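You operate a simulated robot arm through the tools that you are given. There is no shell and no other tool.

The job below is to be done with a simulated robot arm. You get a single attempt, and the scene is never put back.

JOB
Swap the blue die in the holder for the gold one.
Fine: slacken the red and green bolts first; blue die into the white slot; same bolts tight again.
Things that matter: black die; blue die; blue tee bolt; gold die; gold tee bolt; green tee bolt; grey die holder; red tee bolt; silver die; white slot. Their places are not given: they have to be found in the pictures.

The check looks at the end state, three seconds after you hand in, the way a careful person would. Anything else that was tipped, shoved, dropped, spilled or broken makes it a failure.

ROBOT AND FRAMES
A 7-joint arm with a four-finger gripper, fixed in place. Base frame: the origin is on the floor under the middle of its stand, x ahead of it, y to its left, z up; the work surface is at about z = 0.9. Lengths are in m, angles in rad, forces in N, time in s.
It reaches about 1.223 m from its shoulder. Its first joint turns from -1.204 to 3.002 rad. Payload 3.67 kg.
The tool frame sits at the grasp point between the pads (the TCP): z along the fingers, y along the line on which they close. The tips reach 0.028 m beyond it. The gripper opens to 0.112 m; its body begins 0.073 m behind the TCP.
Orientation is told as [roll, pitch, yaw] about the base's x, y, z axes, in that order, counted from this pose: with the fingers straight down and closing along the base's y, the tool's x points along the base's -x, its y along +y and its z along -z.

CONTROLS
- The arm moves only by the tool servo_tool. Its argument "plan" is a list of rows, each an object of numbers (a shift or turn left out is 0, a gripper value left out holds the last): "tx", "ty", "tz": the shift along the tool's x, y, z in m; "rx", "ry", "rz": the turn, a rotation vector about the tool's x, y, z in rad. In form: [{"tx": .., "ty": .., "tz": .., "rx": .., "ry": .., "rz": ..}, ...]. A call has 1 to 20 rows; each row is the pose to reach, as a shift and turn from the pose commanded when the call began, along the tool's axes at that moment. "fingers" is the finger opening in m, from 0 to 0.112, set as the call begins (left out, the last holds). A row lasts 0.2 s, in which the tool goes at most 0.05 m and 0.15 rad; a call with a longer step from one row to the next is refused whole, and so is a gripper value outside its range. A pose out of reach is approached as far as the arm can. The call stops where the force on the tool passes 80 N (or 10 N more than at its start, if that is more) or the arm is blocked; 0.2 s more then pass. Each finger travels about 0.1025 m/s and halts on what it meets, pressing with about 36 N; the grip force reading is that of the motor and also rises with nothing between the fingers. The clock runs only during rows and for 0.2 s after the last one: add rows that repeat a pose to give the fingers time. The reply holds the time, the measured pose of the TCP, the force on the tool along the base axes, the opening and the grip force, in the units named above and with some noise, with the torque about the TCP (base axes, N m) and any sound that the robot's microphone picked up.
- Cameras (640 x 400 px; columns grow to the right, rows downward): "scene" is fixed at [0.2211, -0.6521, 1.5821]; the picture's right is [0.56, -0.83, 0.00], its down [-0.48, -0.32, -0.82] and it looks along [0.68, 0.45, -0.58] (base axes); focal length 304 px, centre (320, 200). "wrist" rides on the gripper at [0.06, -0.018, -0.104] in the tool frame; the picture's right is [0.29, 0.96, 0.00], its down [-0.80, 0.24, -0.55] and it looks along [-0.53, 0.16, 0.83] (tool axes); focal length 234 px, centre (320, 200).
- grab_frame(camera): a new picture of that camera. The clock stands still meanwhile.
- lift_body(by): slides the trunk up (or, below 0, down) by that many m; the arm rides with it, the base frame stays. It gives what a move gives, with no picture.
- pixel_to_xyz(camera, pixels): for up to 12 pixels [column, row] of the newest picture of that camera ("zoom" is the newest enlarged one), the place [x, y, z] in the base frame of the surface seen there, good to about 0.002 m. The clock stands still meanwhile.
- inspect(camera, box): a new picture of the part [left, top, right, bottom] of that camera's present view, enlarged. The clock stands still meanwhile.
- hand_in(): hands the job in; it is judged then, once.

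Open the gripper and draw the arm clear of the work before you hand the job in, unless the task says otherwise.

The tools are called after "Emit:" as a command line: name --argument value ..., lists and objects as JSON in quotes. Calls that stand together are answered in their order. servo_tool: Moves the arm, as the interface text tells. Its arguments: {"type":"object","properties":{"plan":{"type":"array"},"fingers":{"type":"number"}},"required":["plan"]} The other tools are called the same way: lift_body (by) moves the trunk up or down; grab_frame (camera) takes a picture; pixel_to_xyz (camera, pixels) gives the place of the surface under pixels of a picture; inspect (camera, box) takes an enlarged picture of a part of a camera's view; hand_in () hands the job in.

At the start:

```text
clock: 0.0
ee_pos: [0.6776, -0.5635, 1.4013]
tcp_rot: [-0.001, 0.0, 0.002]
ft_force: [-0.9, -0.5, -0.2]
moment: [0.01, -0.02, 0.01]
opening: 0.1117
grip_force: 0.1
trunk travel left (down, up): [-0.65, 0.19]
```

scene: 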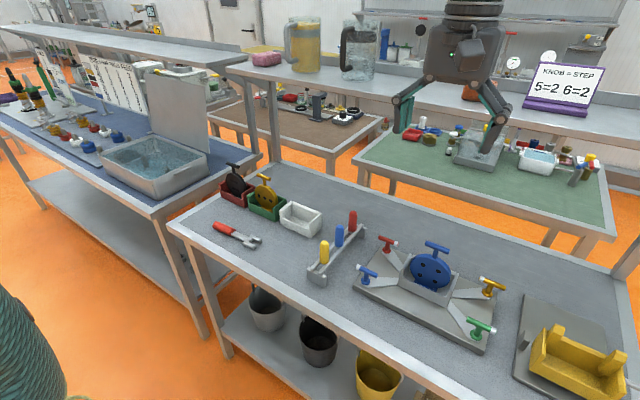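
wrist: 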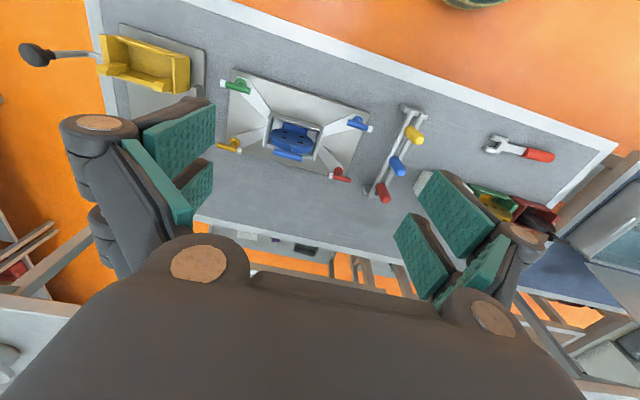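

I'll start with enlarged looks at the bench: the holder with bolts is near (430,290), and the dies and slots are near (270,200) in the scene picture.

Emit:
inspect --camera "scene" --box '[340, 220, 520, 350]'

Emit:
inspect --camera "scene" --box '[200, 150, 380, 290]'

Emit:
inspect --camera "scene" --box '[480, 40, 640, 140]'

```text
3.08 times, centred on (430, 285) of scene
```

zoom: 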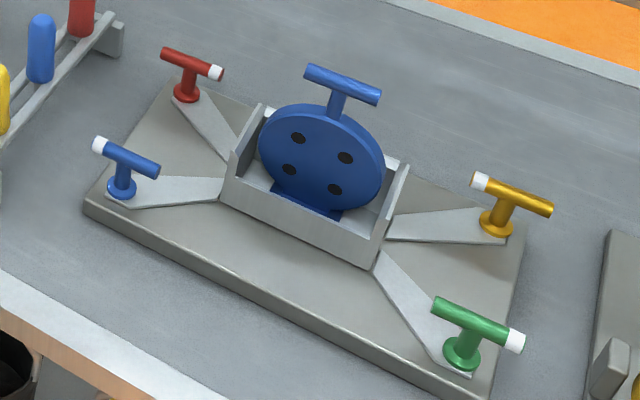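

```text
2.86 times, centred on (290, 220) of scene
```

zoom: 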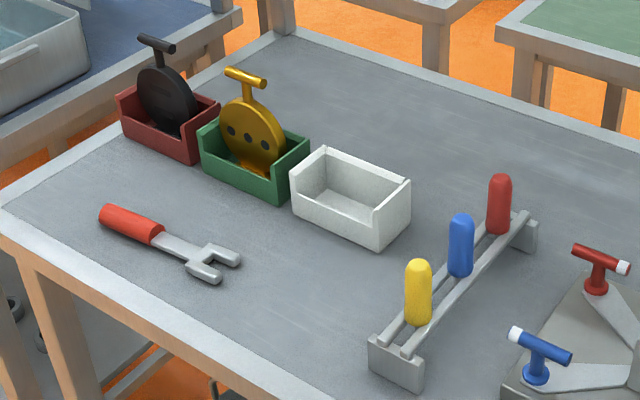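

```text
4.00 times, centred on (560, 90) of scene
```

zoom: 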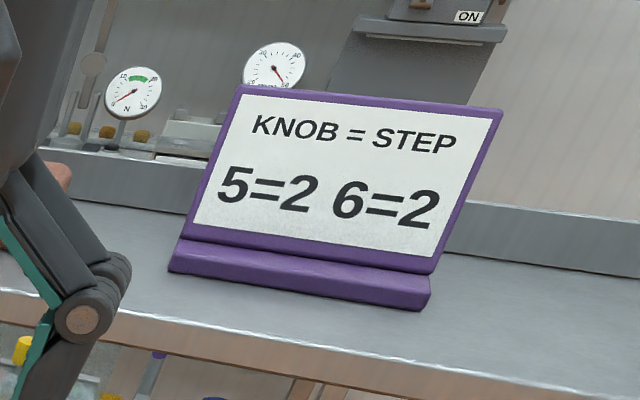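

The holder carries the blue die with four clamp bars. I look at the other labels and at places where the silver die could be, and at the wrist view.

Emit:
inspect --camera "scene" --box '[0, 40, 230, 190]'

Emit:
inspect --camera "scene" --box '[350, 80, 620, 240]'

Emit:
inspect --camera "scene" --box '[480, 260, 640, 400]'

Emit:
inspect --camera "wrist" --box '[200, 60, 400, 200]'

Emit:
inspect --camera "scene" --box '[210, 50, 400, 170]'

```text
2.67 times, centred on (115, 115) of scene
```

zoom: 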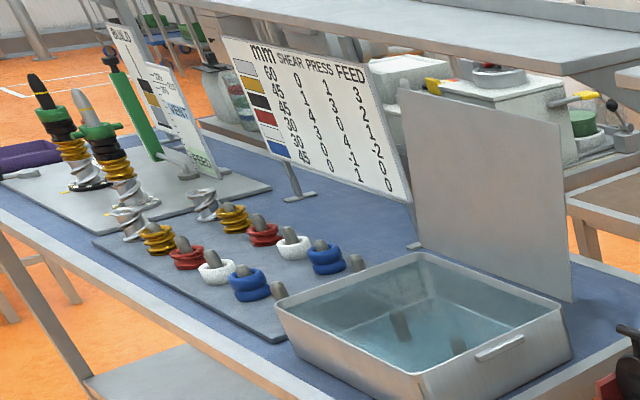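

```text
2.37 times, centred on (485, 160) of scene
```

zoom: 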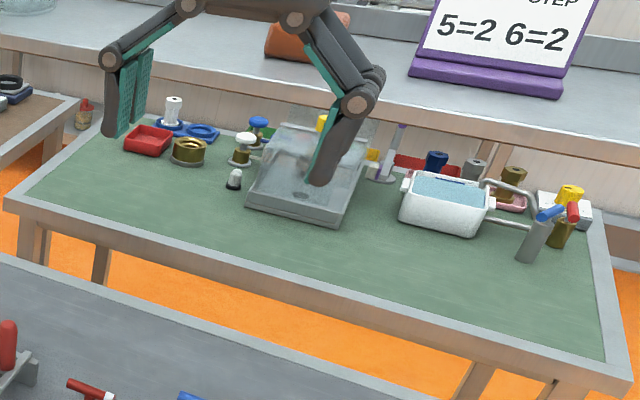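

```text
2.86 times, centred on (560, 330) of scene
```

zoom: 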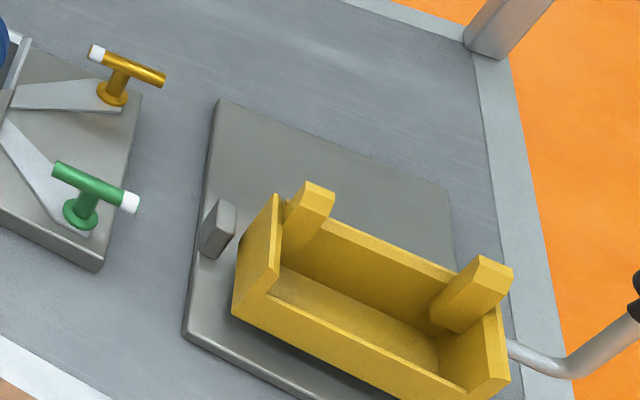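

```text
2.86 times, centred on (300, 130) of wrist
```

zoom: 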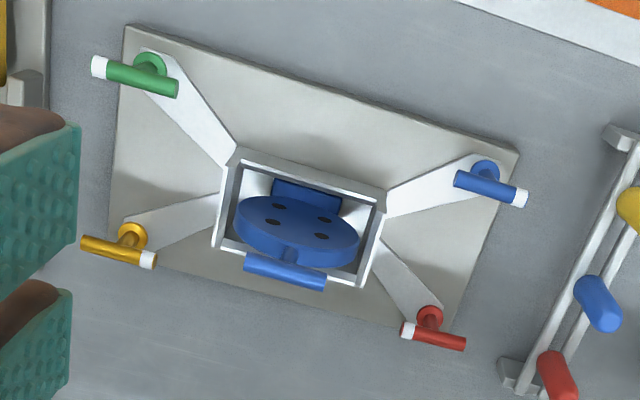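

```text
3.33 times, centred on (305, 110) of scene
```

zoom: 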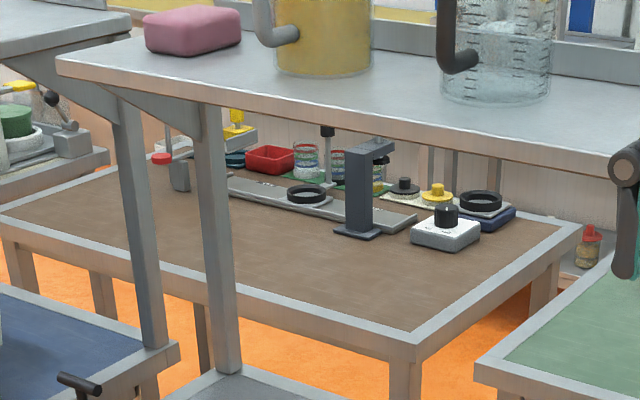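

Now I measure places on the holder assembly: bolts, die handle, holder walls.

Emit:
inspect --camera "scene" --box '[340, 220, 520, 350]'

Emit:
pixel_to_xyz --camera "zoom" --pixels '[[168, 54], [214, 72], [188, 92], [440, 306], [514, 342], [463, 350], [100, 145], [152, 170], [478, 182], [545, 210], [310, 72], [375, 96]]'

Emit:
pixel_to_xyz --camera "zoom" --pixels '[[320, 155], [262, 108], [232, 150], [224, 190], [375, 245], [405, 170], [300, 205], [170, 90], [90, 205], [480, 395], [525, 245], [300, 280]]'

```text
3.08 times, centred on (430, 285) of scene
```

zoom: 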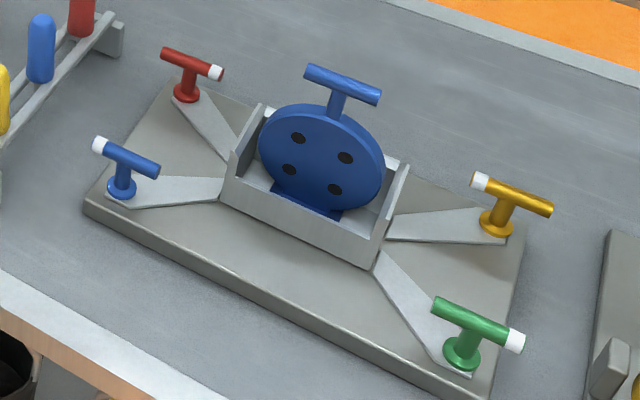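

```text
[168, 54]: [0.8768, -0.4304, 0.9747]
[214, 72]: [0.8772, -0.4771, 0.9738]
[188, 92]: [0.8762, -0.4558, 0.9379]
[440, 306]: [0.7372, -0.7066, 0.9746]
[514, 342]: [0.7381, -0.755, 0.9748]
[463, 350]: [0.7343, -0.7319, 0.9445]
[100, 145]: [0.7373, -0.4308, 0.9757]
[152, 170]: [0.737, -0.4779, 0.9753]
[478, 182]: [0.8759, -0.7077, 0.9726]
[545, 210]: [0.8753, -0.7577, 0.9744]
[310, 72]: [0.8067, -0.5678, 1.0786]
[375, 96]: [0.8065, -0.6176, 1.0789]
```

```text
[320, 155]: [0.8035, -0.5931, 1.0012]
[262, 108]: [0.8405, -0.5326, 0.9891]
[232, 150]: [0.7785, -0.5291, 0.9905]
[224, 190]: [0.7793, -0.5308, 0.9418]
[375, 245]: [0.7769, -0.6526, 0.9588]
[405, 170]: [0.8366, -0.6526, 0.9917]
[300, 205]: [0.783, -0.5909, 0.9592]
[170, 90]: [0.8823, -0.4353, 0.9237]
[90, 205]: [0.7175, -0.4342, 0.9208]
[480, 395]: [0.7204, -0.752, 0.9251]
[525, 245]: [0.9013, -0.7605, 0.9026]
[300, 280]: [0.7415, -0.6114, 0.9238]
```

All four tee bars lie along y with tops near z=0.975; the die handle tops out near z=1.079. Now I measure the racks with the dies.

Emit:
inspect --camera "scene" --box '[210, 150, 330, 250]'

Emit:
pixel_to_xyz --camera "scene" --pixels '[[260, 176], [271, 181], [265, 196], [233, 166], [244, 170], [239, 185], [280, 206], [294, 205], [314, 214], [293, 225], [300, 220], [316, 225]]'

```text
4.00 times, centred on (270, 200) of scene
```

zoom: 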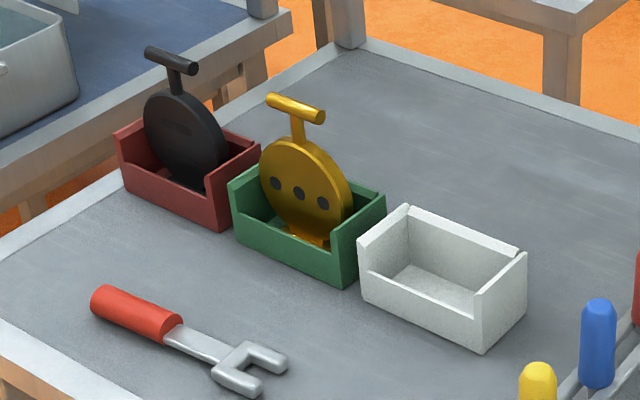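

```text
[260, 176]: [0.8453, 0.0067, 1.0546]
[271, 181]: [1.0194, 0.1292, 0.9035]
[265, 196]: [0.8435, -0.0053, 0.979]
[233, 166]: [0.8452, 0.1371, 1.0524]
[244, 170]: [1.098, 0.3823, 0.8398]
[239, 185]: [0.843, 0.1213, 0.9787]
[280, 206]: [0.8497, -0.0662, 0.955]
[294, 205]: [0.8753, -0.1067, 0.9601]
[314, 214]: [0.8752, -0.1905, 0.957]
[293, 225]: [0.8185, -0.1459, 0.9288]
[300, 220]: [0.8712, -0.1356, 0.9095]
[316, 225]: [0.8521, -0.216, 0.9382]
```

Emit:
pixel_to_xyz --camera "zoom" --pixels '[[273, 98], [318, 116], [297, 130], [152, 54], [190, 68], [360, 245], [405, 207], [518, 255], [478, 300], [480, 345], [365, 295], [440, 285]]'

Emit:
pixel_to_xyz --camera "zoom" --pixels '[[232, 183], [340, 240], [383, 195], [345, 280], [235, 225], [300, 195], [270, 150], [300, 237], [255, 210], [340, 205], [240, 195], [300, 170]]'

```text
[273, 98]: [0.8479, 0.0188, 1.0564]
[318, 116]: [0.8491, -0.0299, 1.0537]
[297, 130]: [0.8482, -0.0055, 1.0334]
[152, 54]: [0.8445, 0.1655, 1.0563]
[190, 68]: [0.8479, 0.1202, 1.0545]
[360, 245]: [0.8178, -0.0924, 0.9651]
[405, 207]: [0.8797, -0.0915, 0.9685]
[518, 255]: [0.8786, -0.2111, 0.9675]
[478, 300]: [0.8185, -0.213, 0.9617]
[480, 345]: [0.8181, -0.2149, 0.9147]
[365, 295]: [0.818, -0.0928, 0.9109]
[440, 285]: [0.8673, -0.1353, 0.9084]
```

```text
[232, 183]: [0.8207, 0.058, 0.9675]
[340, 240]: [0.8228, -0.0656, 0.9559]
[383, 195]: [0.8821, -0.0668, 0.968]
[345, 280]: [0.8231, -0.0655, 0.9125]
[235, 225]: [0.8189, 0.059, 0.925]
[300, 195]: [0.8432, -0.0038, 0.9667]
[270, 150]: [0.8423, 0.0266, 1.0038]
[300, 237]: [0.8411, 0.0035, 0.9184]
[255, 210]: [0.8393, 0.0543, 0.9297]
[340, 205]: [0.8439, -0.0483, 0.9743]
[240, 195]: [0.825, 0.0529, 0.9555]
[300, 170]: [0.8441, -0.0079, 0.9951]
```

White slot measures about x 0.818–0.879, y -0.213…-0.091, and the gold die handle sits near (0.8485, -0.005, 1.05). I now check the pin rack between the slots and the red bolt, and the bench near the far corners, for clearance.

Emit:
pixel_to_xyz --camera "scene" --pixels '[[324, 243], [339, 227], [352, 213], [352, 235], [358, 229], [312, 272], [322, 280], [330, 262], [222, 228], [253, 242], [525, 320], [560, 335]]'

Emit:
inspect --camera "scene" --box '[370, 220, 490, 300]'

Emit:
pixel_to_xyz --camera "zoom" --pixels '[[90, 80], [60, 100], [300, 110], [340, 140], [340, 190], [300, 150]]'

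```text
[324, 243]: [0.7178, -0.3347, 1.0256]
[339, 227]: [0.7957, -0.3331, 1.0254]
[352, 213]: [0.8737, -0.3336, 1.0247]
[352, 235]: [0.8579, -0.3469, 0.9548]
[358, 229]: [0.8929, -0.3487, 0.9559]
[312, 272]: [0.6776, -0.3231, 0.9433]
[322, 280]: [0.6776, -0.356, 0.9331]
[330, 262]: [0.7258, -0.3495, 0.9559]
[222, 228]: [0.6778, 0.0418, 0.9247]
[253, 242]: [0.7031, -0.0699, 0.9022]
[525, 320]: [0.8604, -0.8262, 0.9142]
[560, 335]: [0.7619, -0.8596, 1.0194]
```

```text
5.00 times, centred on (430, 260) of scene
```

zoom: 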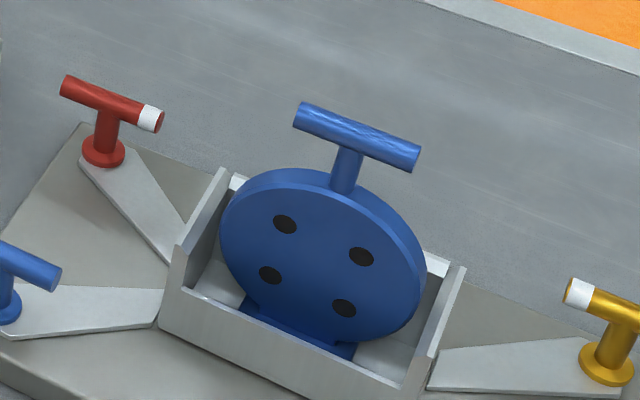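

```text
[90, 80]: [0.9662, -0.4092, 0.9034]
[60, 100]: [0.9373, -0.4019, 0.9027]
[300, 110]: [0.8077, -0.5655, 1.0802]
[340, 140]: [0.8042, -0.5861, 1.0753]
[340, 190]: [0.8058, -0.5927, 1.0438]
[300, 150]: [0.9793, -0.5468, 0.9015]
```

The pins top out near z=1.026 and are about 0.12 m from the red bolt, and the die handle is about 0.13 m away. I move above the red bolt at a safe height, turning the tool a quarter turn clockwise so the fingers close across the bar (along x).

Emit:
servo_tool --plan '[{"tx": -0.018, "ty": 0.01, "tz": 0.018, "rz": 0.143}, {"tx": -0.036, "ty": 0.02, "tz": 0.036, "rz": 0.286}, {"tx": -0.054, "ty": 0.03, "tz": 0.055, "rz": 0.428}, {"tx": -0.072, "ty": 0.04, "tz": 0.073, "rz": 0.571}, {"tx": -0.091, "ty": 0.05, "tz": 0.091, "rz": 0.714}, {"tx": -0.109, "ty": 0.06, "tz": 0.11, "rz": 0.857}, {"tx": -0.127, "ty": 0.069, "tz": 0.128, "rz": 1.0}, {"tx": -0.145, "ty": 0.079, "tz": 0.146, "rz": 1.142}, {"tx": -0.163, "ty": 0.089, "tz": 0.165, "rz": 1.285}, {"tx": -0.181, "ty": 0.099, "tz": 0.183, "rz": 1.428}, {"tx": -0.1994, "ty": 0.109, "tz": 0.2013, "rz": 1.571}, {"tx": -0.1994, "ty": 0.109, "tz": 0.2013, "rz": 1.571}]' --fingers 0.06

```text
clock: 2.6
ee_pos: [0.8756, -0.4542, 1.2007]
tcp_rot: [0.002, 0.002, -1.574]
ft_force: [-1.1, 0.3, -0.9]
moment: [0.02, -0.07, 0.05]
opening: 0.06
grip_force: 0.0
trunk travel left (down, up): [-0.65, 0.19]
```

The tool is above the red bolt with yaw -1.574. I take pictures from both cameras to verify alignment.

Emit:
grab_frame --camera "wrist"

Emit:
grab_frame --camera "scene"

```text
taken
```

wrist: 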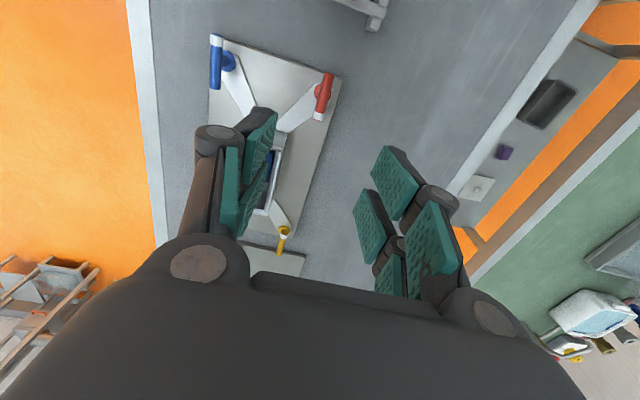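

```text
taken
```

scene: 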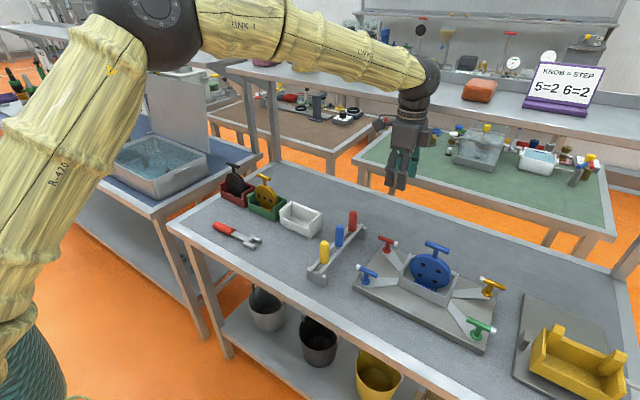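

Both views agree. I enlarge the red bolt in the wrist view to refine its axis.

Emit:
inspect --camera "wrist" --box '[280, 50, 380, 130]'

Emit:
pixel_to_xyz --camera "zoom" --pixels '[[312, 130], [300, 180], [285, 230], [270, 285], [250, 330], [340, 215], [300, 200], [325, 215]]'

```text
5.00 times, centred on (330, 90) of wrist
```

zoom: 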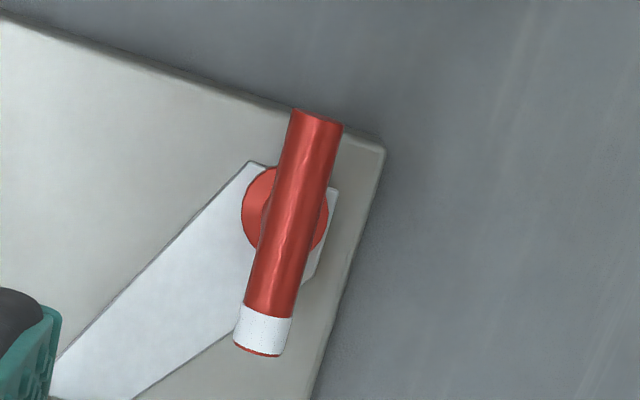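

```text
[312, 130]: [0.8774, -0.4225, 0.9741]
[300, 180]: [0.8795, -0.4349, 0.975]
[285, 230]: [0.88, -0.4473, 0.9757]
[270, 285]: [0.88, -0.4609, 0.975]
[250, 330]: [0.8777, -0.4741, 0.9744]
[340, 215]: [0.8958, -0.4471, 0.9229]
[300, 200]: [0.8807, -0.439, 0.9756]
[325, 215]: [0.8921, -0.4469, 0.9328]
```

Bar centre refined to about (0.8795, -0.4535), top z 0.975. I descend with fingers at 0.06 so the TCP sits just above the bar's centre line (z≈0.973).

Emit:
servo_tool --plan '[{"tx": 0.0007, "ty": 0.004, "tz": 0.04}, {"tx": 0.0007, "ty": 0.004, "tz": 0.08}, {"tx": 0.0007, "ty": 0.004, "tz": 0.12}, {"tx": 0.0007, "ty": 0.004, "tz": 0.16}, {"tx": 0.0007, "ty": 0.004, "tz": 0.19}, {"tx": 0.0007, "ty": 0.004, "tz": 0.21}, {"tx": 0.0007, "ty": 0.004, "tz": 0.2275}, {"tx": 0.0007, "ty": 0.004, "tz": 0.2275}]'

```text
clock: 4.4
ee_pos: [0.8813, -0.4529, 0.9707]
tcp_rot: [-0.001, 0.001, -1.572]
ft_force: [-0.6, -0.4, -0.3]
moment: [0.0, 0.0, -0.02]
opening: 0.0599
grip_force: 0.2
trunk travel left (down, up): [-0.65, 0.19]
```

Reached the bar height with no contact force. I check the view before closing.

Emit:
grab_frame --camera "wrist"

Emit:
inspect --camera "scene" --box '[320, 180, 480, 280]'

```text
taken
```

wrist: 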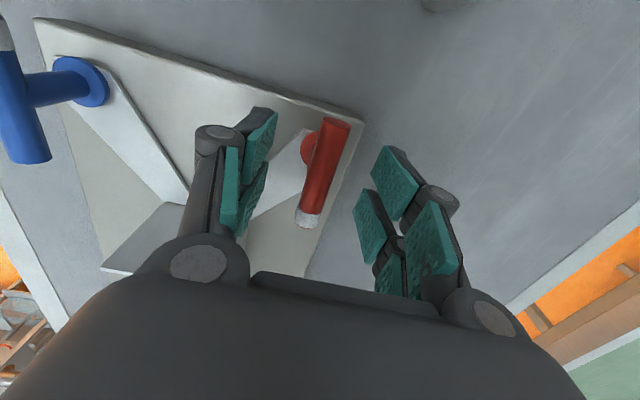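

```text
4.00 times, centred on (400, 230) of scene
```

zoom: 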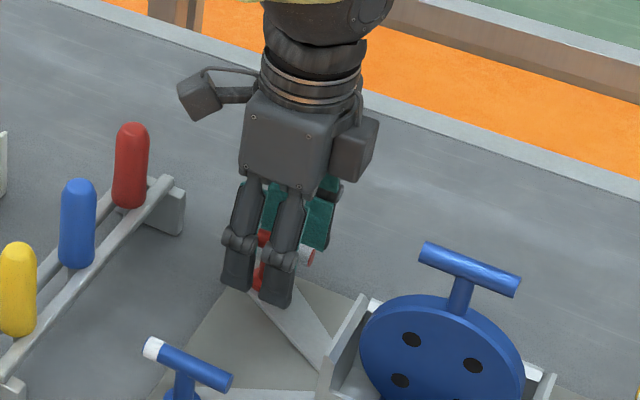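

The red bar is centred between the two finger pairs. I close on it, holding the pose.

Emit:
servo_tool --plan '[{"tz": 0.0}, {"tz": 0.0}, {"tz": 0.0}, {"tz": 0.0}]' --fingers 0.0

```text
clock: 5.4
ee_pos: [0.8791, -0.4538, 0.9701]
tcp_rot: [-0.002, 0.001, -1.571]
ft_force: [-17.9, 4.3, -8.8]
moment: [-0.02, 0.3, 0.16]
opening: 0.0133
grip_force: 45.0
trunk travel left (down, up): [-0.65, 0.19]
```

Gripped (opening 0.0133, the bar's diameter). The side force of -18 N in x suggests the command is ~1–2 mm too far in +x; I correct that and try a first small counter-clockwise turn to feel the torque.

Emit:
servo_tool --plan '[{"ty": -0.0015}, {"ty": -0.0015, "rz": -0.05}, {"ty": -0.0015, "rz": -0.1}, {"ty": -0.0015, "rz": -0.15}]'

```text
clock: 6.4
ee_pos: [0.8803, -0.4533, 0.9709]
tcp_rot: [-0.001, 0.003, -1.419]
ft_force: [-4.0, 4.3, -19.1]
moment: [0.06, -0.07, -0.15]
opening: 0.0132
grip_force: 45.0
trunk travel left (down, up): [-0.65, 0.19]
```

The tool turned to -1.419 with only ~0.15 N·m resisting. I check in the picture whether the bar itself turned.

Emit:
inspect --camera "wrist" --box '[180, 80, 440, 300]'

Emit:
inspect --camera "scene" --box '[350, 200, 450, 280]'

```text
1.82 times, centred on (310, 190) of wrist
```

zoom: 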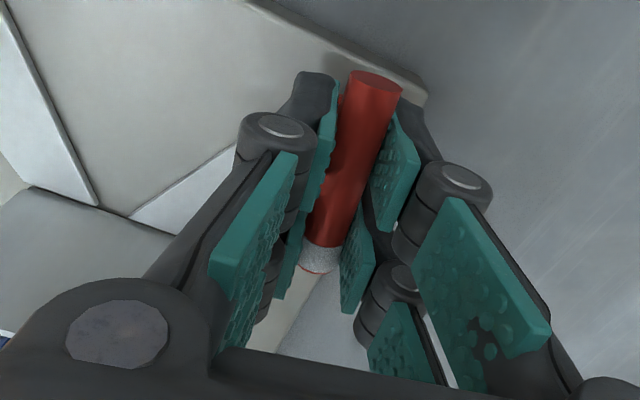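

```text
5.00 times, centred on (400, 240) of scene
```

zoom: 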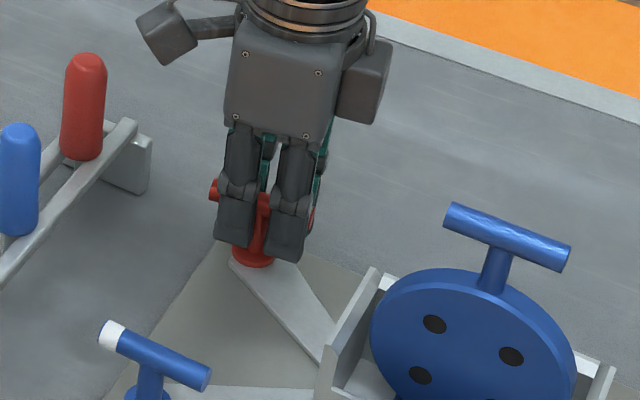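

The bar stays aligned with the pads, so it is turning. I continue counter-clockwise in a moderate step while watching torque and vertical force.

Emit:
servo_tool --plan '[{"rz": -0.1}, {"rz": -0.2}, {"rz": -0.3}, {"rz": -0.4}, {"rz": -0.5}, {"rz": -0.6}]'

```text
clock: 7.8
ee_pos: [0.8826, -0.4521, 0.9714]
tcp_rot: [-0.002, 0.002, -0.819]
ft_force: [19.7, 27.0, -19.2]
moment: [0.85, 0.0, -0.22]
opening: 0.0128
grip_force: 45.3
trunk travel left (down, up): [-0.65, 0.19]
```

A side force of ~33 N along the closing direction built up as it turned: the bolt axis must be about 4–5 mm further in +y than my tool centre (≈ -0.449). I shift the command accordingly before going on.

Emit:
servo_tool --plan '[{"tx": 0.0015, "ty": 0.0015}, {"tx": 0.0033, "ty": 0.0031}, {"tx": 0.0033, "ty": 0.0031}]'

```text
clock: 8.6
ee_pos: [0.8823, -0.4519, 0.9716]
tcp_rot: [-0.001, 0.0, -0.823]
ft_force: [22.5, 2.8, -11.8]
moment: [-0.07, -0.29, -0.05]
opening: 0.0129
grip_force: 44.5
trunk travel left (down, up): [-0.65, 0.19]
```

The tool has been riding on a small circle because I gripped the bar ~4.5 mm off its axis. I open slightly, let the tool settle on the axis estimate (0.8795, -0.4493), then re-grip.

Emit:
servo_tool --plan '[{"tz": 0.0}, {"tz": 0.0}, {"tz": 0.0}]' --fingers 0.04

Emit:
inspect --camera "wrist" --box '[180, 80, 440, 300]'

```text
clock: 9.4
ee_pos: [0.8793, -0.4495, 0.9735]
tcp_rot: [-0.001, 0.0, -0.821]
ft_force: [-0.6, 0.8, 0.2]
moment: [0.03, -0.01, 0.02]
opening: 0.0397
grip_force: 0.1
trunk travel left (down, up): [-0.65, 0.19]
```

```text
1.82 times, centred on (310, 190) of wrist
```

zoom: 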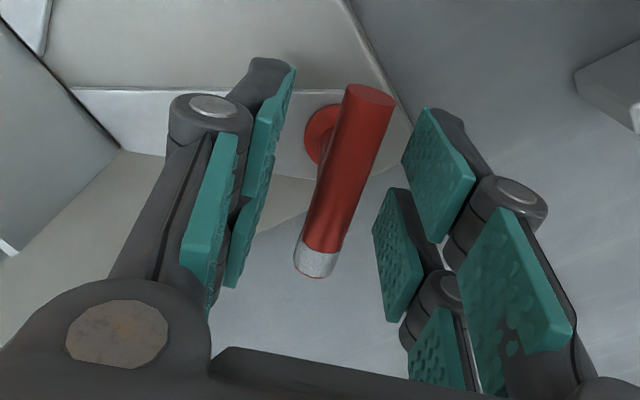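

The tool relaxed onto the command. I measure the bar's top line now to confirm the axis and the bar's height after the partial turn.

Emit:
pixel_to_xyz --camera "zoom" --pixels '[[368, 95], [360, 120], [350, 160], [338, 200], [327, 240], [317, 265], [325, 130], [335, 170]]'

Emit:
inspect --camera "scene" --box '[350, 200, 450, 280]'

```text
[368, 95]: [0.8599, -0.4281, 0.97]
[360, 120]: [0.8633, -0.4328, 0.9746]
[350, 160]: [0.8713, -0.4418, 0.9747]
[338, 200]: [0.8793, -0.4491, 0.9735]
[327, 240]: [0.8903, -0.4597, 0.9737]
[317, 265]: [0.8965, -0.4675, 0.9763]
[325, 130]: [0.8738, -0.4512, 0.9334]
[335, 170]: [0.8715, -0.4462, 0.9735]
```

```text
5.00 times, centred on (400, 240) of scene
```

zoom: 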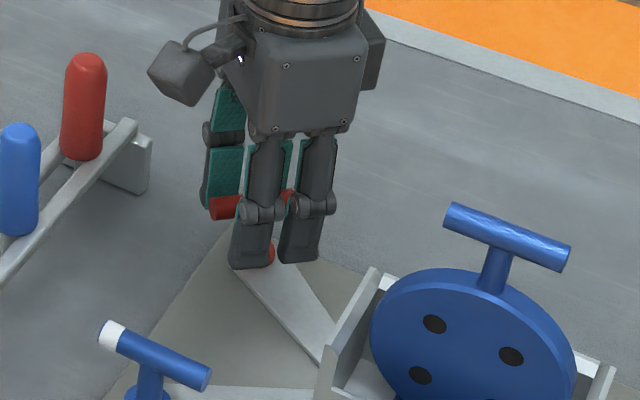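

Bar midpoint confirmed near (0.8785, -0.4485). I re-grip and turn on counter-clockwise.

Emit:
servo_tool --plan '[{"tz": 0.0}, {"tz": 0.0}, {"tz": 0.0}, {"rz": -0.1}, {"rz": -0.2}, {"rz": -0.3}, {"rz": -0.4}]' --fingers 0.0

```text
clock: 11.0
ee_pos: [0.8805, -0.4499, 0.9733]
tcp_rot: [0.001, 0.002, -0.418]
ft_force: [2.3, -2.3, 0.4]
moment: [0.01, -0.22, -0.01]
opening: 0.0132
grip_force: 44.5
trunk travel left (down, up): [-0.65, 0.19]
```

Forces are now tiny and the bar still turns freely (moment z≈0). I continue.

Emit:
servo_tool --plan '[{"rz": -0.1}, {"rz": -0.2}, {"rz": -0.3}, {"rz": -0.4}, {"rz": -0.5}, {"rz": -0.6}]'

```text
clock: 12.4
ee_pos: [0.8792, -0.4496, 0.9728]
tcp_rot: [-0.002, 0.0, 0.181]
ft_force: [7.0, -4.8, 0.7]
moment: [0.09, -0.62, -0.04]
opening: 0.013
grip_force: 45.3
trunk travel left (down, up): [-0.65, 0.19]
```

About 100° so far with no stop. I look for any visible change at the clamp bar or bolt.

Emit:
inspect --camera "scene" --box '[350, 200, 450, 280]'

Emit:
grab_frame --camera "wrist"

```text
5.00 times, centred on (400, 240) of scene
```

zoom: 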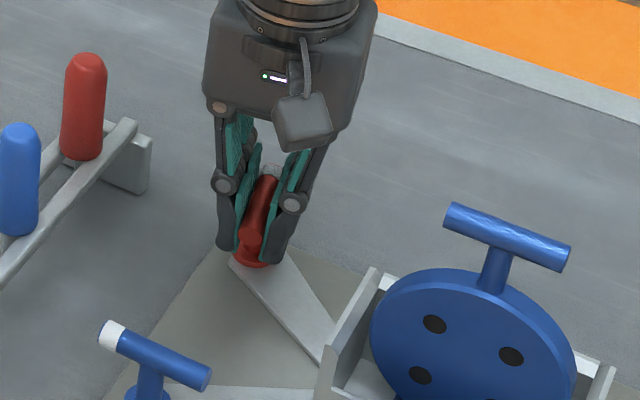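

```text
taken
```

wrist: 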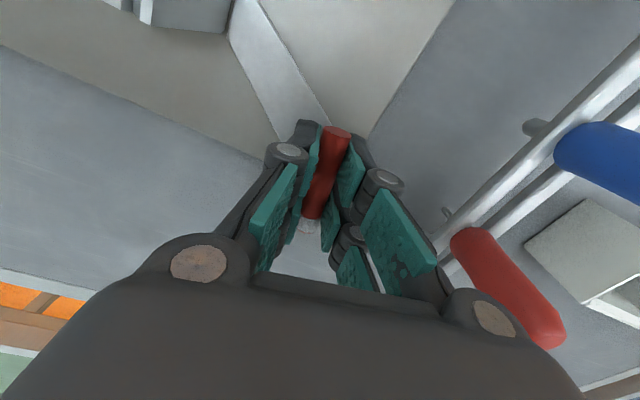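

No stop or visible change yet. The camera housing keeps ~4 cm from the die handle, so I continue turning.

Emit:
servo_tool --plan '[{"rz": -0.1}, {"rz": -0.2}, {"rz": -0.3}, {"rz": -0.4}, {"rz": -0.5}, {"rz": -0.6}]'

```text
clock: 13.8
ee_pos: [0.8794, -0.4499, 0.9731]
tcp_rot: [0.0, 0.0, 0.783]
ft_force: [11.0, -9.3, 4.7]
moment: [-0.14, 0.11, -0.02]
opening: 0.0129
grip_force: 44.5
trunk travel left (down, up): [-0.65, 0.19]
```

135° turned, still free. I go on to about 180°.

Emit:
servo_tool --plan '[{"rz": -0.1}, {"rz": -0.2}, {"rz": -0.3}, {"rz": -0.4}, {"rz": -0.5}, {"rz": -0.6}, {"rz": -0.7}, {"rz": -0.79}]'

```text
clock: 15.6
ee_pos: [0.8806, -0.4511, 0.9728]
tcp_rot: [-0.002, -0.001, 1.569]
ft_force: [20.2, -14.5, 10.7]
moment: [0.16, -0.12, -0.03]
opening: 0.013
grip_force: 45.0
trunk travel left (down, up): [-0.65, 0.19]
```

A half turn is done, and the upward force (≈11 N) shows the bolt is backing out. I release the bar and look at it.

Emit:
servo_tool --plan '[{"tz": 0.0}, {"tz": 0.0}, {"tz": 0.0}]' --fingers 0.05

Emit:
inspect --camera "wrist" --box '[180, 80, 440, 300]'

Emit:
pixel_to_xyz --camera "zoom" --pixels '[[360, 120], [350, 160], [338, 200], [327, 240]]'

```text
clock: 16.4
ee_pos: [0.8787, -0.4489, 0.973]
tcp_rot: [-0.001, 0.001, 1.57]
ft_force: [0.5, 0.7, 1.3]
moment: [-0.02, 0.02, -0.01]
opening: 0.0501
grip_force: 0.0
trunk travel left (down, up): [-0.65, 0.19]
```

```text
1.82 times, centred on (310, 190) of wrist
```

zoom: 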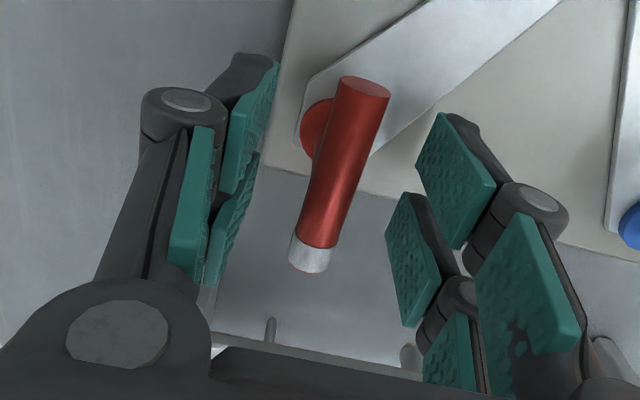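

```text
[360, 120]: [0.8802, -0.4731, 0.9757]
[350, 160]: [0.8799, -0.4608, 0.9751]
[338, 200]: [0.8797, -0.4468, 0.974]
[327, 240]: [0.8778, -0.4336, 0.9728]
```

The red bolt now shows its white tip at +y — a half turn from tight. I raise the tool clear and start unwinding the wrist.

Emit:
servo_tool --plan '[{"tz": -0.04}, {"tz": -0.08}, {"tz": -0.12}, {"tz": -0.16}, {"tz": -0.2}, {"tz": -0.24}, {"tz": -0.24, "rz": 0.15}, {"tz": -0.24, "rz": 0.3}, {"tz": -0.24, "rz": 0.45}, {"tz": -0.24, "rz": 0.6}, {"tz": -0.24, "rz": 0.75}, {"tz": -0.24, "rz": 0.9}, {"tz": -0.24, "rz": 1.05}, {"tz": -0.24, "rz": 1.2}, {"tz": -0.24, "rz": 1.35}, {"tz": -0.24, "rz": 1.5}, {"tz": -0.24, "rz": 1.57}, {"tz": -0.24, "rz": 1.57}]'

```text
clock: 20.2
ee_pos: [0.8788, -0.4505, 1.2125]
tcp_rot: [0.001, 0.001, -0.002]
ft_force: [-0.2, -0.4, 0.0]
moment: [-0.01, 0.0, -0.01]
opening: 0.0501
grip_force: 0.1
trunk travel left (down, up): [-0.65, 0.19]
```

Now I carry over to above the green bolt while turning the wrist to yaw -1.57.

Emit:
servo_tool --plan '[{"tx": 0.0127, "ty": -0.0254, "rz": 0.143}, {"tx": 0.0255, "ty": -0.0507, "rz": 0.286}, {"tx": 0.0382, "ty": -0.0761, "rz": 0.428}, {"tx": 0.0509, "ty": -0.1015, "rz": 0.571}, {"tx": 0.0636, "ty": -0.1268, "rz": 0.714}, {"tx": 0.0764, "ty": -0.1522, "rz": 0.857}, {"tx": 0.0891, "ty": -0.1775, "rz": 1.0}, {"tx": 0.1018, "ty": -0.2029, "rz": 1.142}, {"tx": 0.1145, "ty": -0.2283, "rz": 1.285}, {"tx": 0.1273, "ty": -0.2536, "rz": 1.428}, {"tx": 0.14, "ty": -0.279, "rz": 1.571}, {"tx": 0.14, "ty": -0.279, "rz": 1.571}]'

Emit:
grab_frame --camera "wrist"

Emit:
grab_frame --camera "scene"

```text
clock: 22.8
ee_pos: [0.7405, -0.7286, 1.213]
tcp_rot: [-0.001, 0.0, -1.573]
ft_force: [-1.9, 0.6, 0.0]
moment: [-0.01, -0.01, 0.03]
opening: 0.0499
grip_force: 0.0
trunk travel left (down, up): [-0.65, 0.19]
```

```text
taken
```

wrist: 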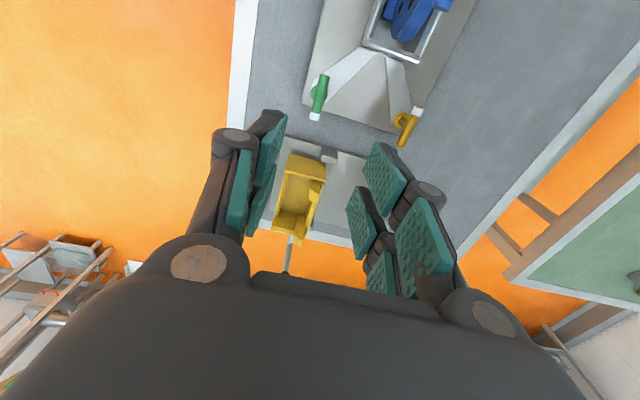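

```text
taken
```

scene: 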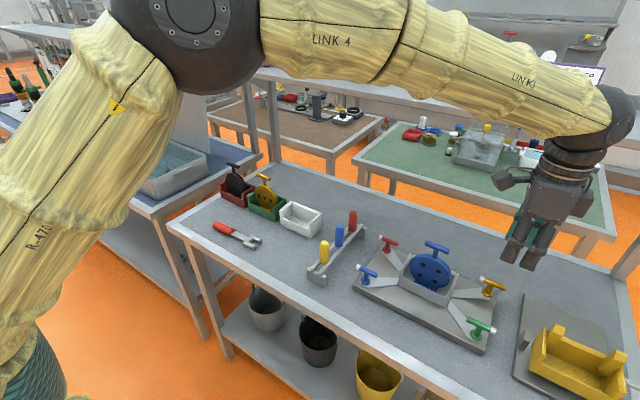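

Hovering over the green bolt at (319,95) in the wrist view. I enlarge it to refine the axis.

Emit:
inspect --camera "wrist" --box '[270, 55, 370, 135]'

```text
5.00 times, centred on (320, 95) of wrist
```

zoom: 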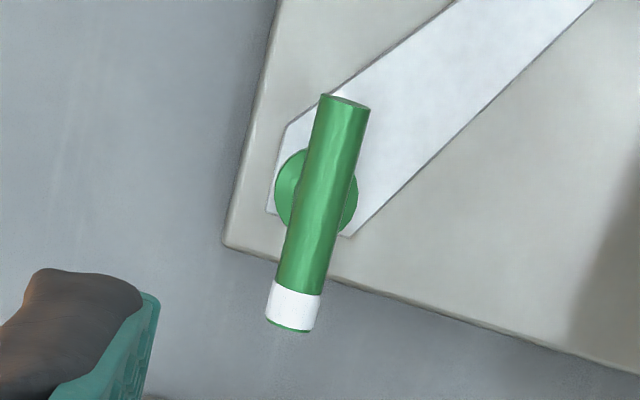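

Emit:
pixel_to_xyz --camera "zoom" --pixels '[[345, 104], [340, 130], [330, 170], [318, 215], [307, 260], [298, 300], [293, 320], [285, 190], [353, 200], [345, 108], [292, 326]]'

```text
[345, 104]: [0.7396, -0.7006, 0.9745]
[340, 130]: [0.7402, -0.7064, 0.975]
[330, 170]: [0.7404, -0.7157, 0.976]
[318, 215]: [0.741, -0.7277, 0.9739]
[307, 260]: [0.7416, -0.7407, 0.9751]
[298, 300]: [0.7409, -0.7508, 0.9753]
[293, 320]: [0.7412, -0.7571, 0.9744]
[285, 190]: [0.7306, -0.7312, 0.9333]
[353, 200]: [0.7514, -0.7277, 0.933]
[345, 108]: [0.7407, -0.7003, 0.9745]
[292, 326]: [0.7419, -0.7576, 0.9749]
```

Green axis ≈ (0.7408, -0.729). I descend and close on the bar.

Emit:
servo_tool --plan '[{"tx": -0.0007, "ty": 0.0013, "tz": 0.04}, {"tx": -0.0007, "ty": 0.0013, "tz": 0.08}, {"tx": -0.0007, "ty": 0.0013, "tz": 0.12}, {"tx": -0.0007, "ty": 0.0013, "tz": 0.16}, {"tx": -0.0007, "ty": 0.0013, "tz": 0.2}, {"tx": -0.0007, "ty": 0.0013, "tz": 0.22}, {"tx": -0.0007, "ty": 0.0013, "tz": 0.24}, {"tx": -0.0007, "ty": 0.0013, "tz": 0.24}]'

Emit:
inspect --camera "wrist" --box '[180, 80, 440, 300]'

```text
clock: 24.6
ee_pos: [0.7406, -0.7277, 0.9721]
tcp_rot: [0.0, 0.0, -1.57]
ft_force: [0.6, -0.1, 0.5]
moment: [0.01, -0.02, -0.03]
opening: 0.0498
grip_force: 0.0
trunk travel left (down, up): [-0.65, 0.19]
```

```text
1.82 times, centred on (310, 190) of wrist
```

zoom: 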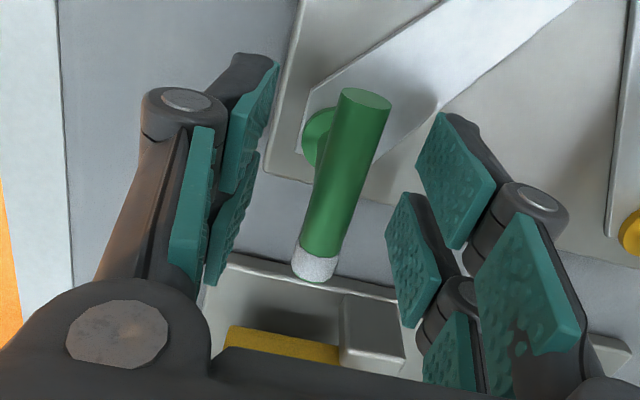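

The green bar is centred between the pads. I close and make a first counter-clockwise turn.

Emit:
servo_tool --plan '[{"tz": 0.0}, {"tz": 0.0}, {"tz": 0.0}, {"tz": 0.0}, {"rz": -0.1}, {"rz": -0.2}, {"rz": -0.3}]' --fingers 0.0

```text
clock: 26.2
ee_pos: [0.74, -0.7292, 0.9711]
tcp_rot: [-0.002, 0.001, -1.27]
ft_force: [-13.1, 9.9, -10.6]
moment: [-0.44, -0.24, -0.14]
opening: 0.0128
grip_force: 44.8
trunk travel left (down, up): [-0.65, 0.19]
```

Turning with low torque; small side forces suggest the axis is ~1.5 mm toward -x/+y. I correct slightly and keep turning.

Emit:
servo_tool --plan '[{"tx": 0.0018, "ty": -0.001}, {"tx": 0.0018, "ty": -0.001, "rz": -0.1}, {"tx": 0.0018, "ty": -0.001, "rz": -0.2}, {"tx": 0.0018, "ty": -0.001, "rz": -0.3}, {"tx": 0.0018, "ty": -0.001, "rz": -0.4}, {"tx": 0.0018, "ty": -0.001, "rz": -0.5}, {"tx": 0.0018, "ty": -0.001, "rz": -0.6}]'

```text
clock: 27.8
ee_pos: [0.7395, -0.7305, 0.9714]
tcp_rot: [0.003, 0.001, -0.671]
ft_force: [-3.2, -0.6, -13.9]
moment: [-0.79, -1.02, -0.07]
opening: 0.0126
grip_force: 45.0
trunk travel left (down, up): [-0.65, 0.19]
```

Forces are low. I continue turning the green bolt.

Emit:
servo_tool --plan '[{"rz": -0.1}, {"rz": -0.2}, {"rz": -0.3}, {"rz": -0.4}, {"rz": -0.5}, {"rz": -0.6}, {"rz": -0.7}, {"rz": -0.8}, {"rz": -0.9}, {"rz": -1.0}]'

```text
clock: 30.0
ee_pos: [0.7395, -0.7301, 0.9725]
tcp_rot: [0.004, -0.001, 0.331]
ft_force: [-7.7, 1.9, -14.5]
moment: [-0.32, 0.73, -0.03]
opening: 0.0133
grip_force: 44.8
trunk travel left (down, up): [-0.65, 0.19]
```

1.9 rad done. I finish to a half turn.

Emit:
servo_tool --plan '[{"rz": -0.1}, {"rz": -0.2}, {"rz": -0.3}, {"rz": -0.4}, {"rz": -0.5}, {"rz": -0.6}, {"rz": -0.7}, {"rz": -0.8}, {"rz": -0.9}, {"rz": -1.0}, {"rz": -1.1}, {"rz": -1.24}]'

```text
clock: 32.6
ee_pos: [0.7411, -0.7317, 0.9719]
tcp_rot: [0.0, -0.002, 1.571]
ft_force: [6.1, -2.2, -14.2]
moment: [-0.61, -0.06, 0.0]
opening: 0.013
grip_force: 45.3
trunk travel left (down, up): [-0.65, 0.19]
```

Half turn done; the resisting torque fell from 0.14 to 0 N·m, like on the red bolt. I release and check.

Emit:
servo_tool --plan '[{"tz": 0.0}, {"tz": 0.0}, {"tz": 0.0}]' --fingers 0.05

Emit:
inspect --camera "wrist" --box '[180, 80, 440, 300]'

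Emit:
pixel_to_xyz --camera "zoom" --pixels '[[360, 120], [350, 160], [338, 200], [327, 240]]'

```text
clock: 33.4
ee_pos: [0.7385, -0.7252, 0.9751]
tcp_rot: [-0.003, 0.0, 1.572]
ft_force: [1.0, -0.8, 0.1]
moment: [0.05, 0.01, 0.04]
opening: 0.05
grip_force: 0.2
trunk travel left (down, up): [-0.65, 0.19]
```

```text
1.82 times, centred on (310, 190) of wrist
```

zoom: 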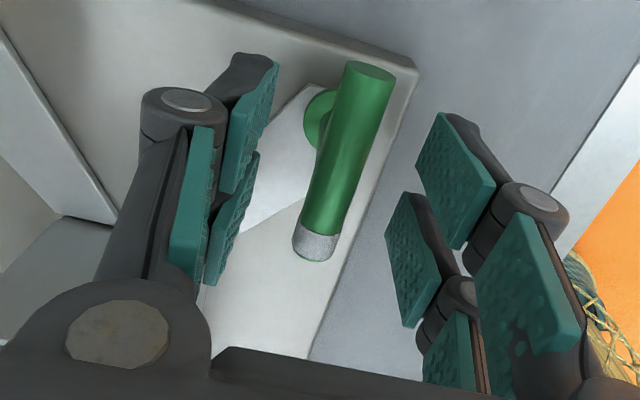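

```text
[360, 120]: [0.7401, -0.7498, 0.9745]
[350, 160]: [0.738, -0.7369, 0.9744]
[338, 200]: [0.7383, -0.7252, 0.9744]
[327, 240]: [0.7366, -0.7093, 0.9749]
```

The green bolt's white tip now points to +y, with bar axis still along y. I lift clear and move above the blue die's handle, keeping yaw +1.57 (fingers close along x across the handle).

Emit:
servo_tool --plan '[{"tz": -0.045}, {"tz": -0.09}, {"tz": -0.135}, {"tz": -0.18}, {"tz": -0.225}, {"tz": -0.27}, {"tz": -0.29}, {"tx": -0.035, "ty": -0.017, "tz": -0.29}, {"tx": -0.07, "ty": -0.035, "tz": -0.29}, {"tx": -0.105, "ty": -0.052, "tz": -0.29}, {"tx": -0.1375, "ty": -0.0697, "tz": -0.29}, {"tx": -0.1375, "ty": -0.0697, "tz": -0.29}]'

Emit:
grab_frame --camera "wrist"

Emit:
grab_frame --camera "scene"

```text
clock: 36.0
ee_pos: [0.8098, -0.591, 1.2651]
tcp_rot: [-0.002, 0.001, 1.571]
ft_force: [-0.4, -0.1, -0.6]
moment: [0.03, -0.03, 0.02]
opening: 0.0499
grip_force: 0.1
trunk travel left (down, up): [-0.65, 0.19]
```

```text
taken
```

wrist: 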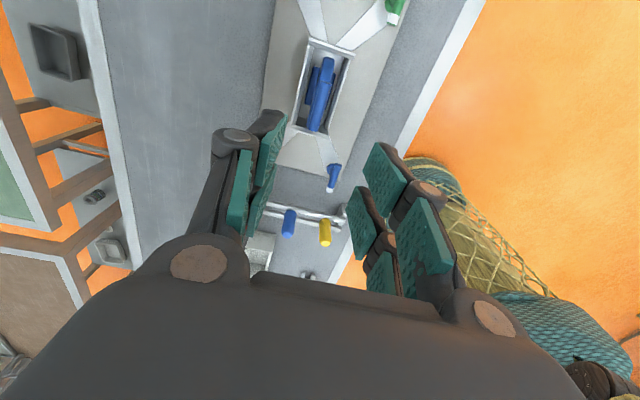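

```text
taken
```

scene: 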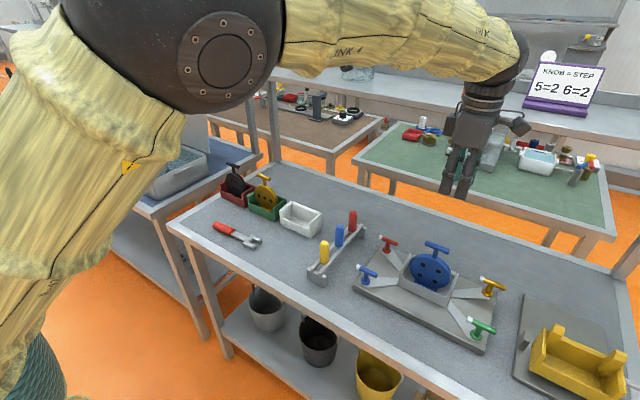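

I enlarge the holder in the wrist view to measure the handle, disc and slot precisely.

Emit:
inspect --camera "wrist" --box '[270, 30, 380, 140]'

```text
3.64 times, centred on (325, 85) of wrist
```

zoom: 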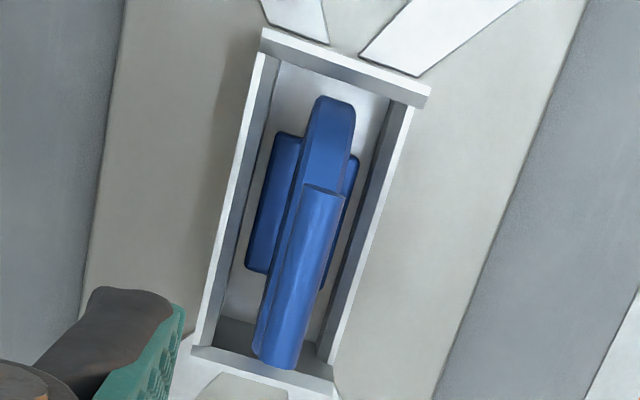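

Emit:
pixel_to_xyz --camera "zoom" --pixels '[[325, 195], [310, 230], [300, 270], [290, 310], [278, 355], [335, 110], [330, 150], [262, 35], [428, 92], [195, 350], [330, 385], [275, 240]]'

Emit:
pixel_to_xyz --camera "zoom" --pixels '[[290, 140], [262, 250], [352, 165], [300, 80], [240, 320], [370, 110], [235, 200], [375, 220], [325, 192], [276, 365], [320, 70], [250, 270]]'

```text
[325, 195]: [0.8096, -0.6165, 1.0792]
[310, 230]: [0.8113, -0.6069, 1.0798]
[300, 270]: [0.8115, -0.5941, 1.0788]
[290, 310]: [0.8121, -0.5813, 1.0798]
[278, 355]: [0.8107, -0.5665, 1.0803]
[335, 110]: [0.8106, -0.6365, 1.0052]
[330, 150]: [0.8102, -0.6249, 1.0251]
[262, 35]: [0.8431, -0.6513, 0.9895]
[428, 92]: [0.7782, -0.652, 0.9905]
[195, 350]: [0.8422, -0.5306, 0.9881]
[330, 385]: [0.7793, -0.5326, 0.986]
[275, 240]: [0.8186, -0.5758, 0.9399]
```

```text
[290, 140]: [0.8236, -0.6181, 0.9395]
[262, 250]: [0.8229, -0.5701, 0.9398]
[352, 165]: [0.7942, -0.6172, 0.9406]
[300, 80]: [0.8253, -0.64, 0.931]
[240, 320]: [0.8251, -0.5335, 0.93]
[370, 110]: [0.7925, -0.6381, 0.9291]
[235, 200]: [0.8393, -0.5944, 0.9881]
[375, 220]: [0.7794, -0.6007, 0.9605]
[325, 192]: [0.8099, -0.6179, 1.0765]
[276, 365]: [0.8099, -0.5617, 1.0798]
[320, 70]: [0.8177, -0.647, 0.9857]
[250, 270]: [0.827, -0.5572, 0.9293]
```

Handle bar is at x≈0.8108, y centre -0.590, top z 1.080; floor of the holder at 0.9295. I descend to grip the handle with tips staying above the disc's top edge.

Emit:
servo_tool --plan '[{"ty": -0.0018, "tz": 0.04}, {"ty": -0.0018, "tz": 0.08}, {"ty": -0.0018, "tz": 0.12}, {"ty": -0.0018, "tz": 0.15}, {"ty": -0.0018, "tz": 0.17}, {"ty": -0.0018, "tz": 0.1845}, {"ty": -0.0018, "tz": 0.1845}]'

Emit:
inspect --camera "wrist" --box '[180, 80, 440, 300]'

Emit:
inspect --camera "scene" --box '[370, 180, 490, 300]'

```text
clock: 37.6
ee_pos: [0.8108, -0.5892, 1.0787]
tcp_rot: [-0.001, 0.0, 1.569]
ft_force: [0.0, 0.1, 0.8]
moment: [-0.02, -0.05, 0.03]
opening: 0.0498
grip_force: 0.0
trunk travel left (down, up): [-0.65, 0.19]
```

```text
1.82 times, centred on (310, 190) of wrist
```

zoom: 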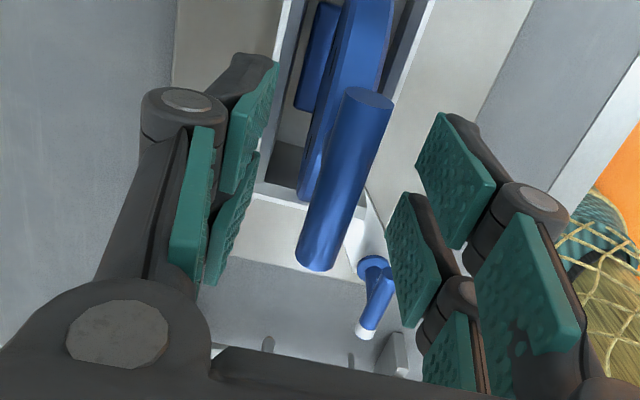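

```text
3.33 times, centred on (430, 240) of scene
```

zoom: 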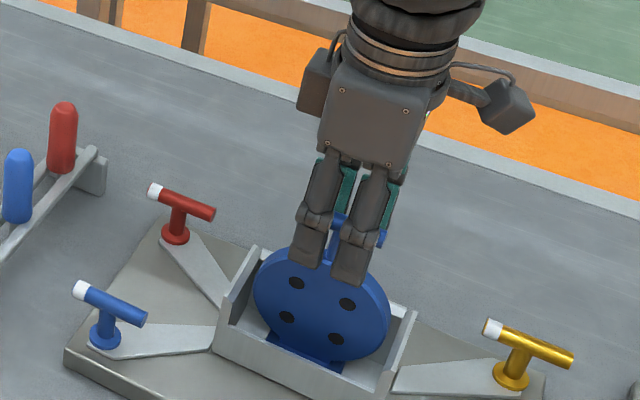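

The handle is centred between the pads. I close on it and read the forces.

Emit:
servo_tool --plan '[{"tz": 0.0}, {"tz": 0.0}, {"tz": 0.0}, {"tz": 0.0}]' --fingers 0.0

```text
clock: 38.6
ee_pos: [0.8113, -0.5905, 1.0771]
tcp_rot: [0.001, 0.001, 1.568]
ft_force: [-0.4, -0.4, -0.1]
moment: [0.0, 0.03, -0.01]
opening: 0.0128
grip_force: 35.5
trunk travel left (down, up): [-0.65, 0.19]
```

Gripped with nearly no side force. I lift only 6 mm first to feel whether the die is free.

Emit:
servo_tool --plan '[{"tz": -0.002}, {"tz": -0.004}, {"tz": -0.006}, {"tz": -0.006}]'

```text
clock: 39.6
ee_pos: [0.8112, -0.5903, 1.084]
tcp_rot: [-0.001, 0.001, 1.569]
ft_force: [-0.2, 0.0, -5.8]
moment: [0.01, -0.02, -0.03]
opening: 0.0129
grip_force: 36.6
trunk travel left (down, up): [-0.65, 0.19]
```

Load of about 6 N — the die's weight, no clamping. I lift another 3 cm and check.

Emit:
servo_tool --plan '[{"tz": -0.01}, {"tz": -0.02}, {"tz": -0.03}, {"tz": -0.03}]'

Emit:
inspect --camera "scene" --box '[370, 180, 490, 300]'

```text
clock: 40.6
ee_pos: [0.8112, -0.5901, 1.1135]
tcp_rot: [0.0, -0.002, 1.568]
ft_force: [-0.3, 0.0, -5.4]
moment: [0.0, -0.02, 0.03]
opening: 0.0128
grip_force: 36.4
trunk travel left (down, up): [-0.65, 0.19]
```

```text
3.33 times, centred on (430, 240) of scene
```

zoom: 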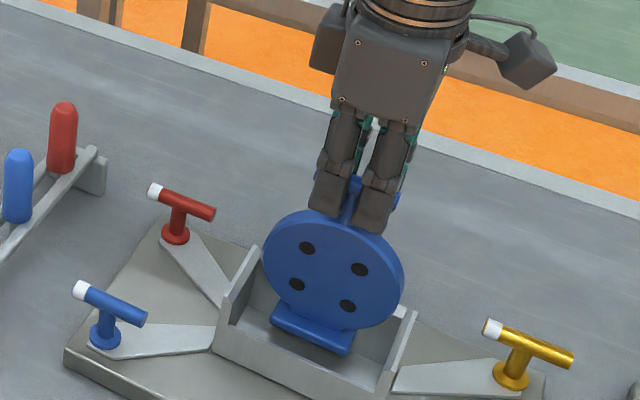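

The blue die hangs free and level, clear of its foot recess. I raise to TCP z≈1.27 (die bottom ≈1.12, well above pins and other dies).

Emit:
servo_tool --plan '[{"tz": -0.025}, {"tz": -0.05}, {"tz": -0.075}, {"tz": -0.1}, {"tz": -0.125}, {"tz": -0.156}, {"tz": -0.156}]'

```text
clock: 42.2
ee_pos: [0.8108, -0.5926, 1.2698]
tcp_rot: [0.002, -0.001, 1.569]
ft_force: [-1.0, 0.0, -5.6]
moment: [0.02, -0.02, 0.02]
opening: 0.0128
grip_force: 36.0
trunk travel left (down, up): [-0.65, 0.19]
```

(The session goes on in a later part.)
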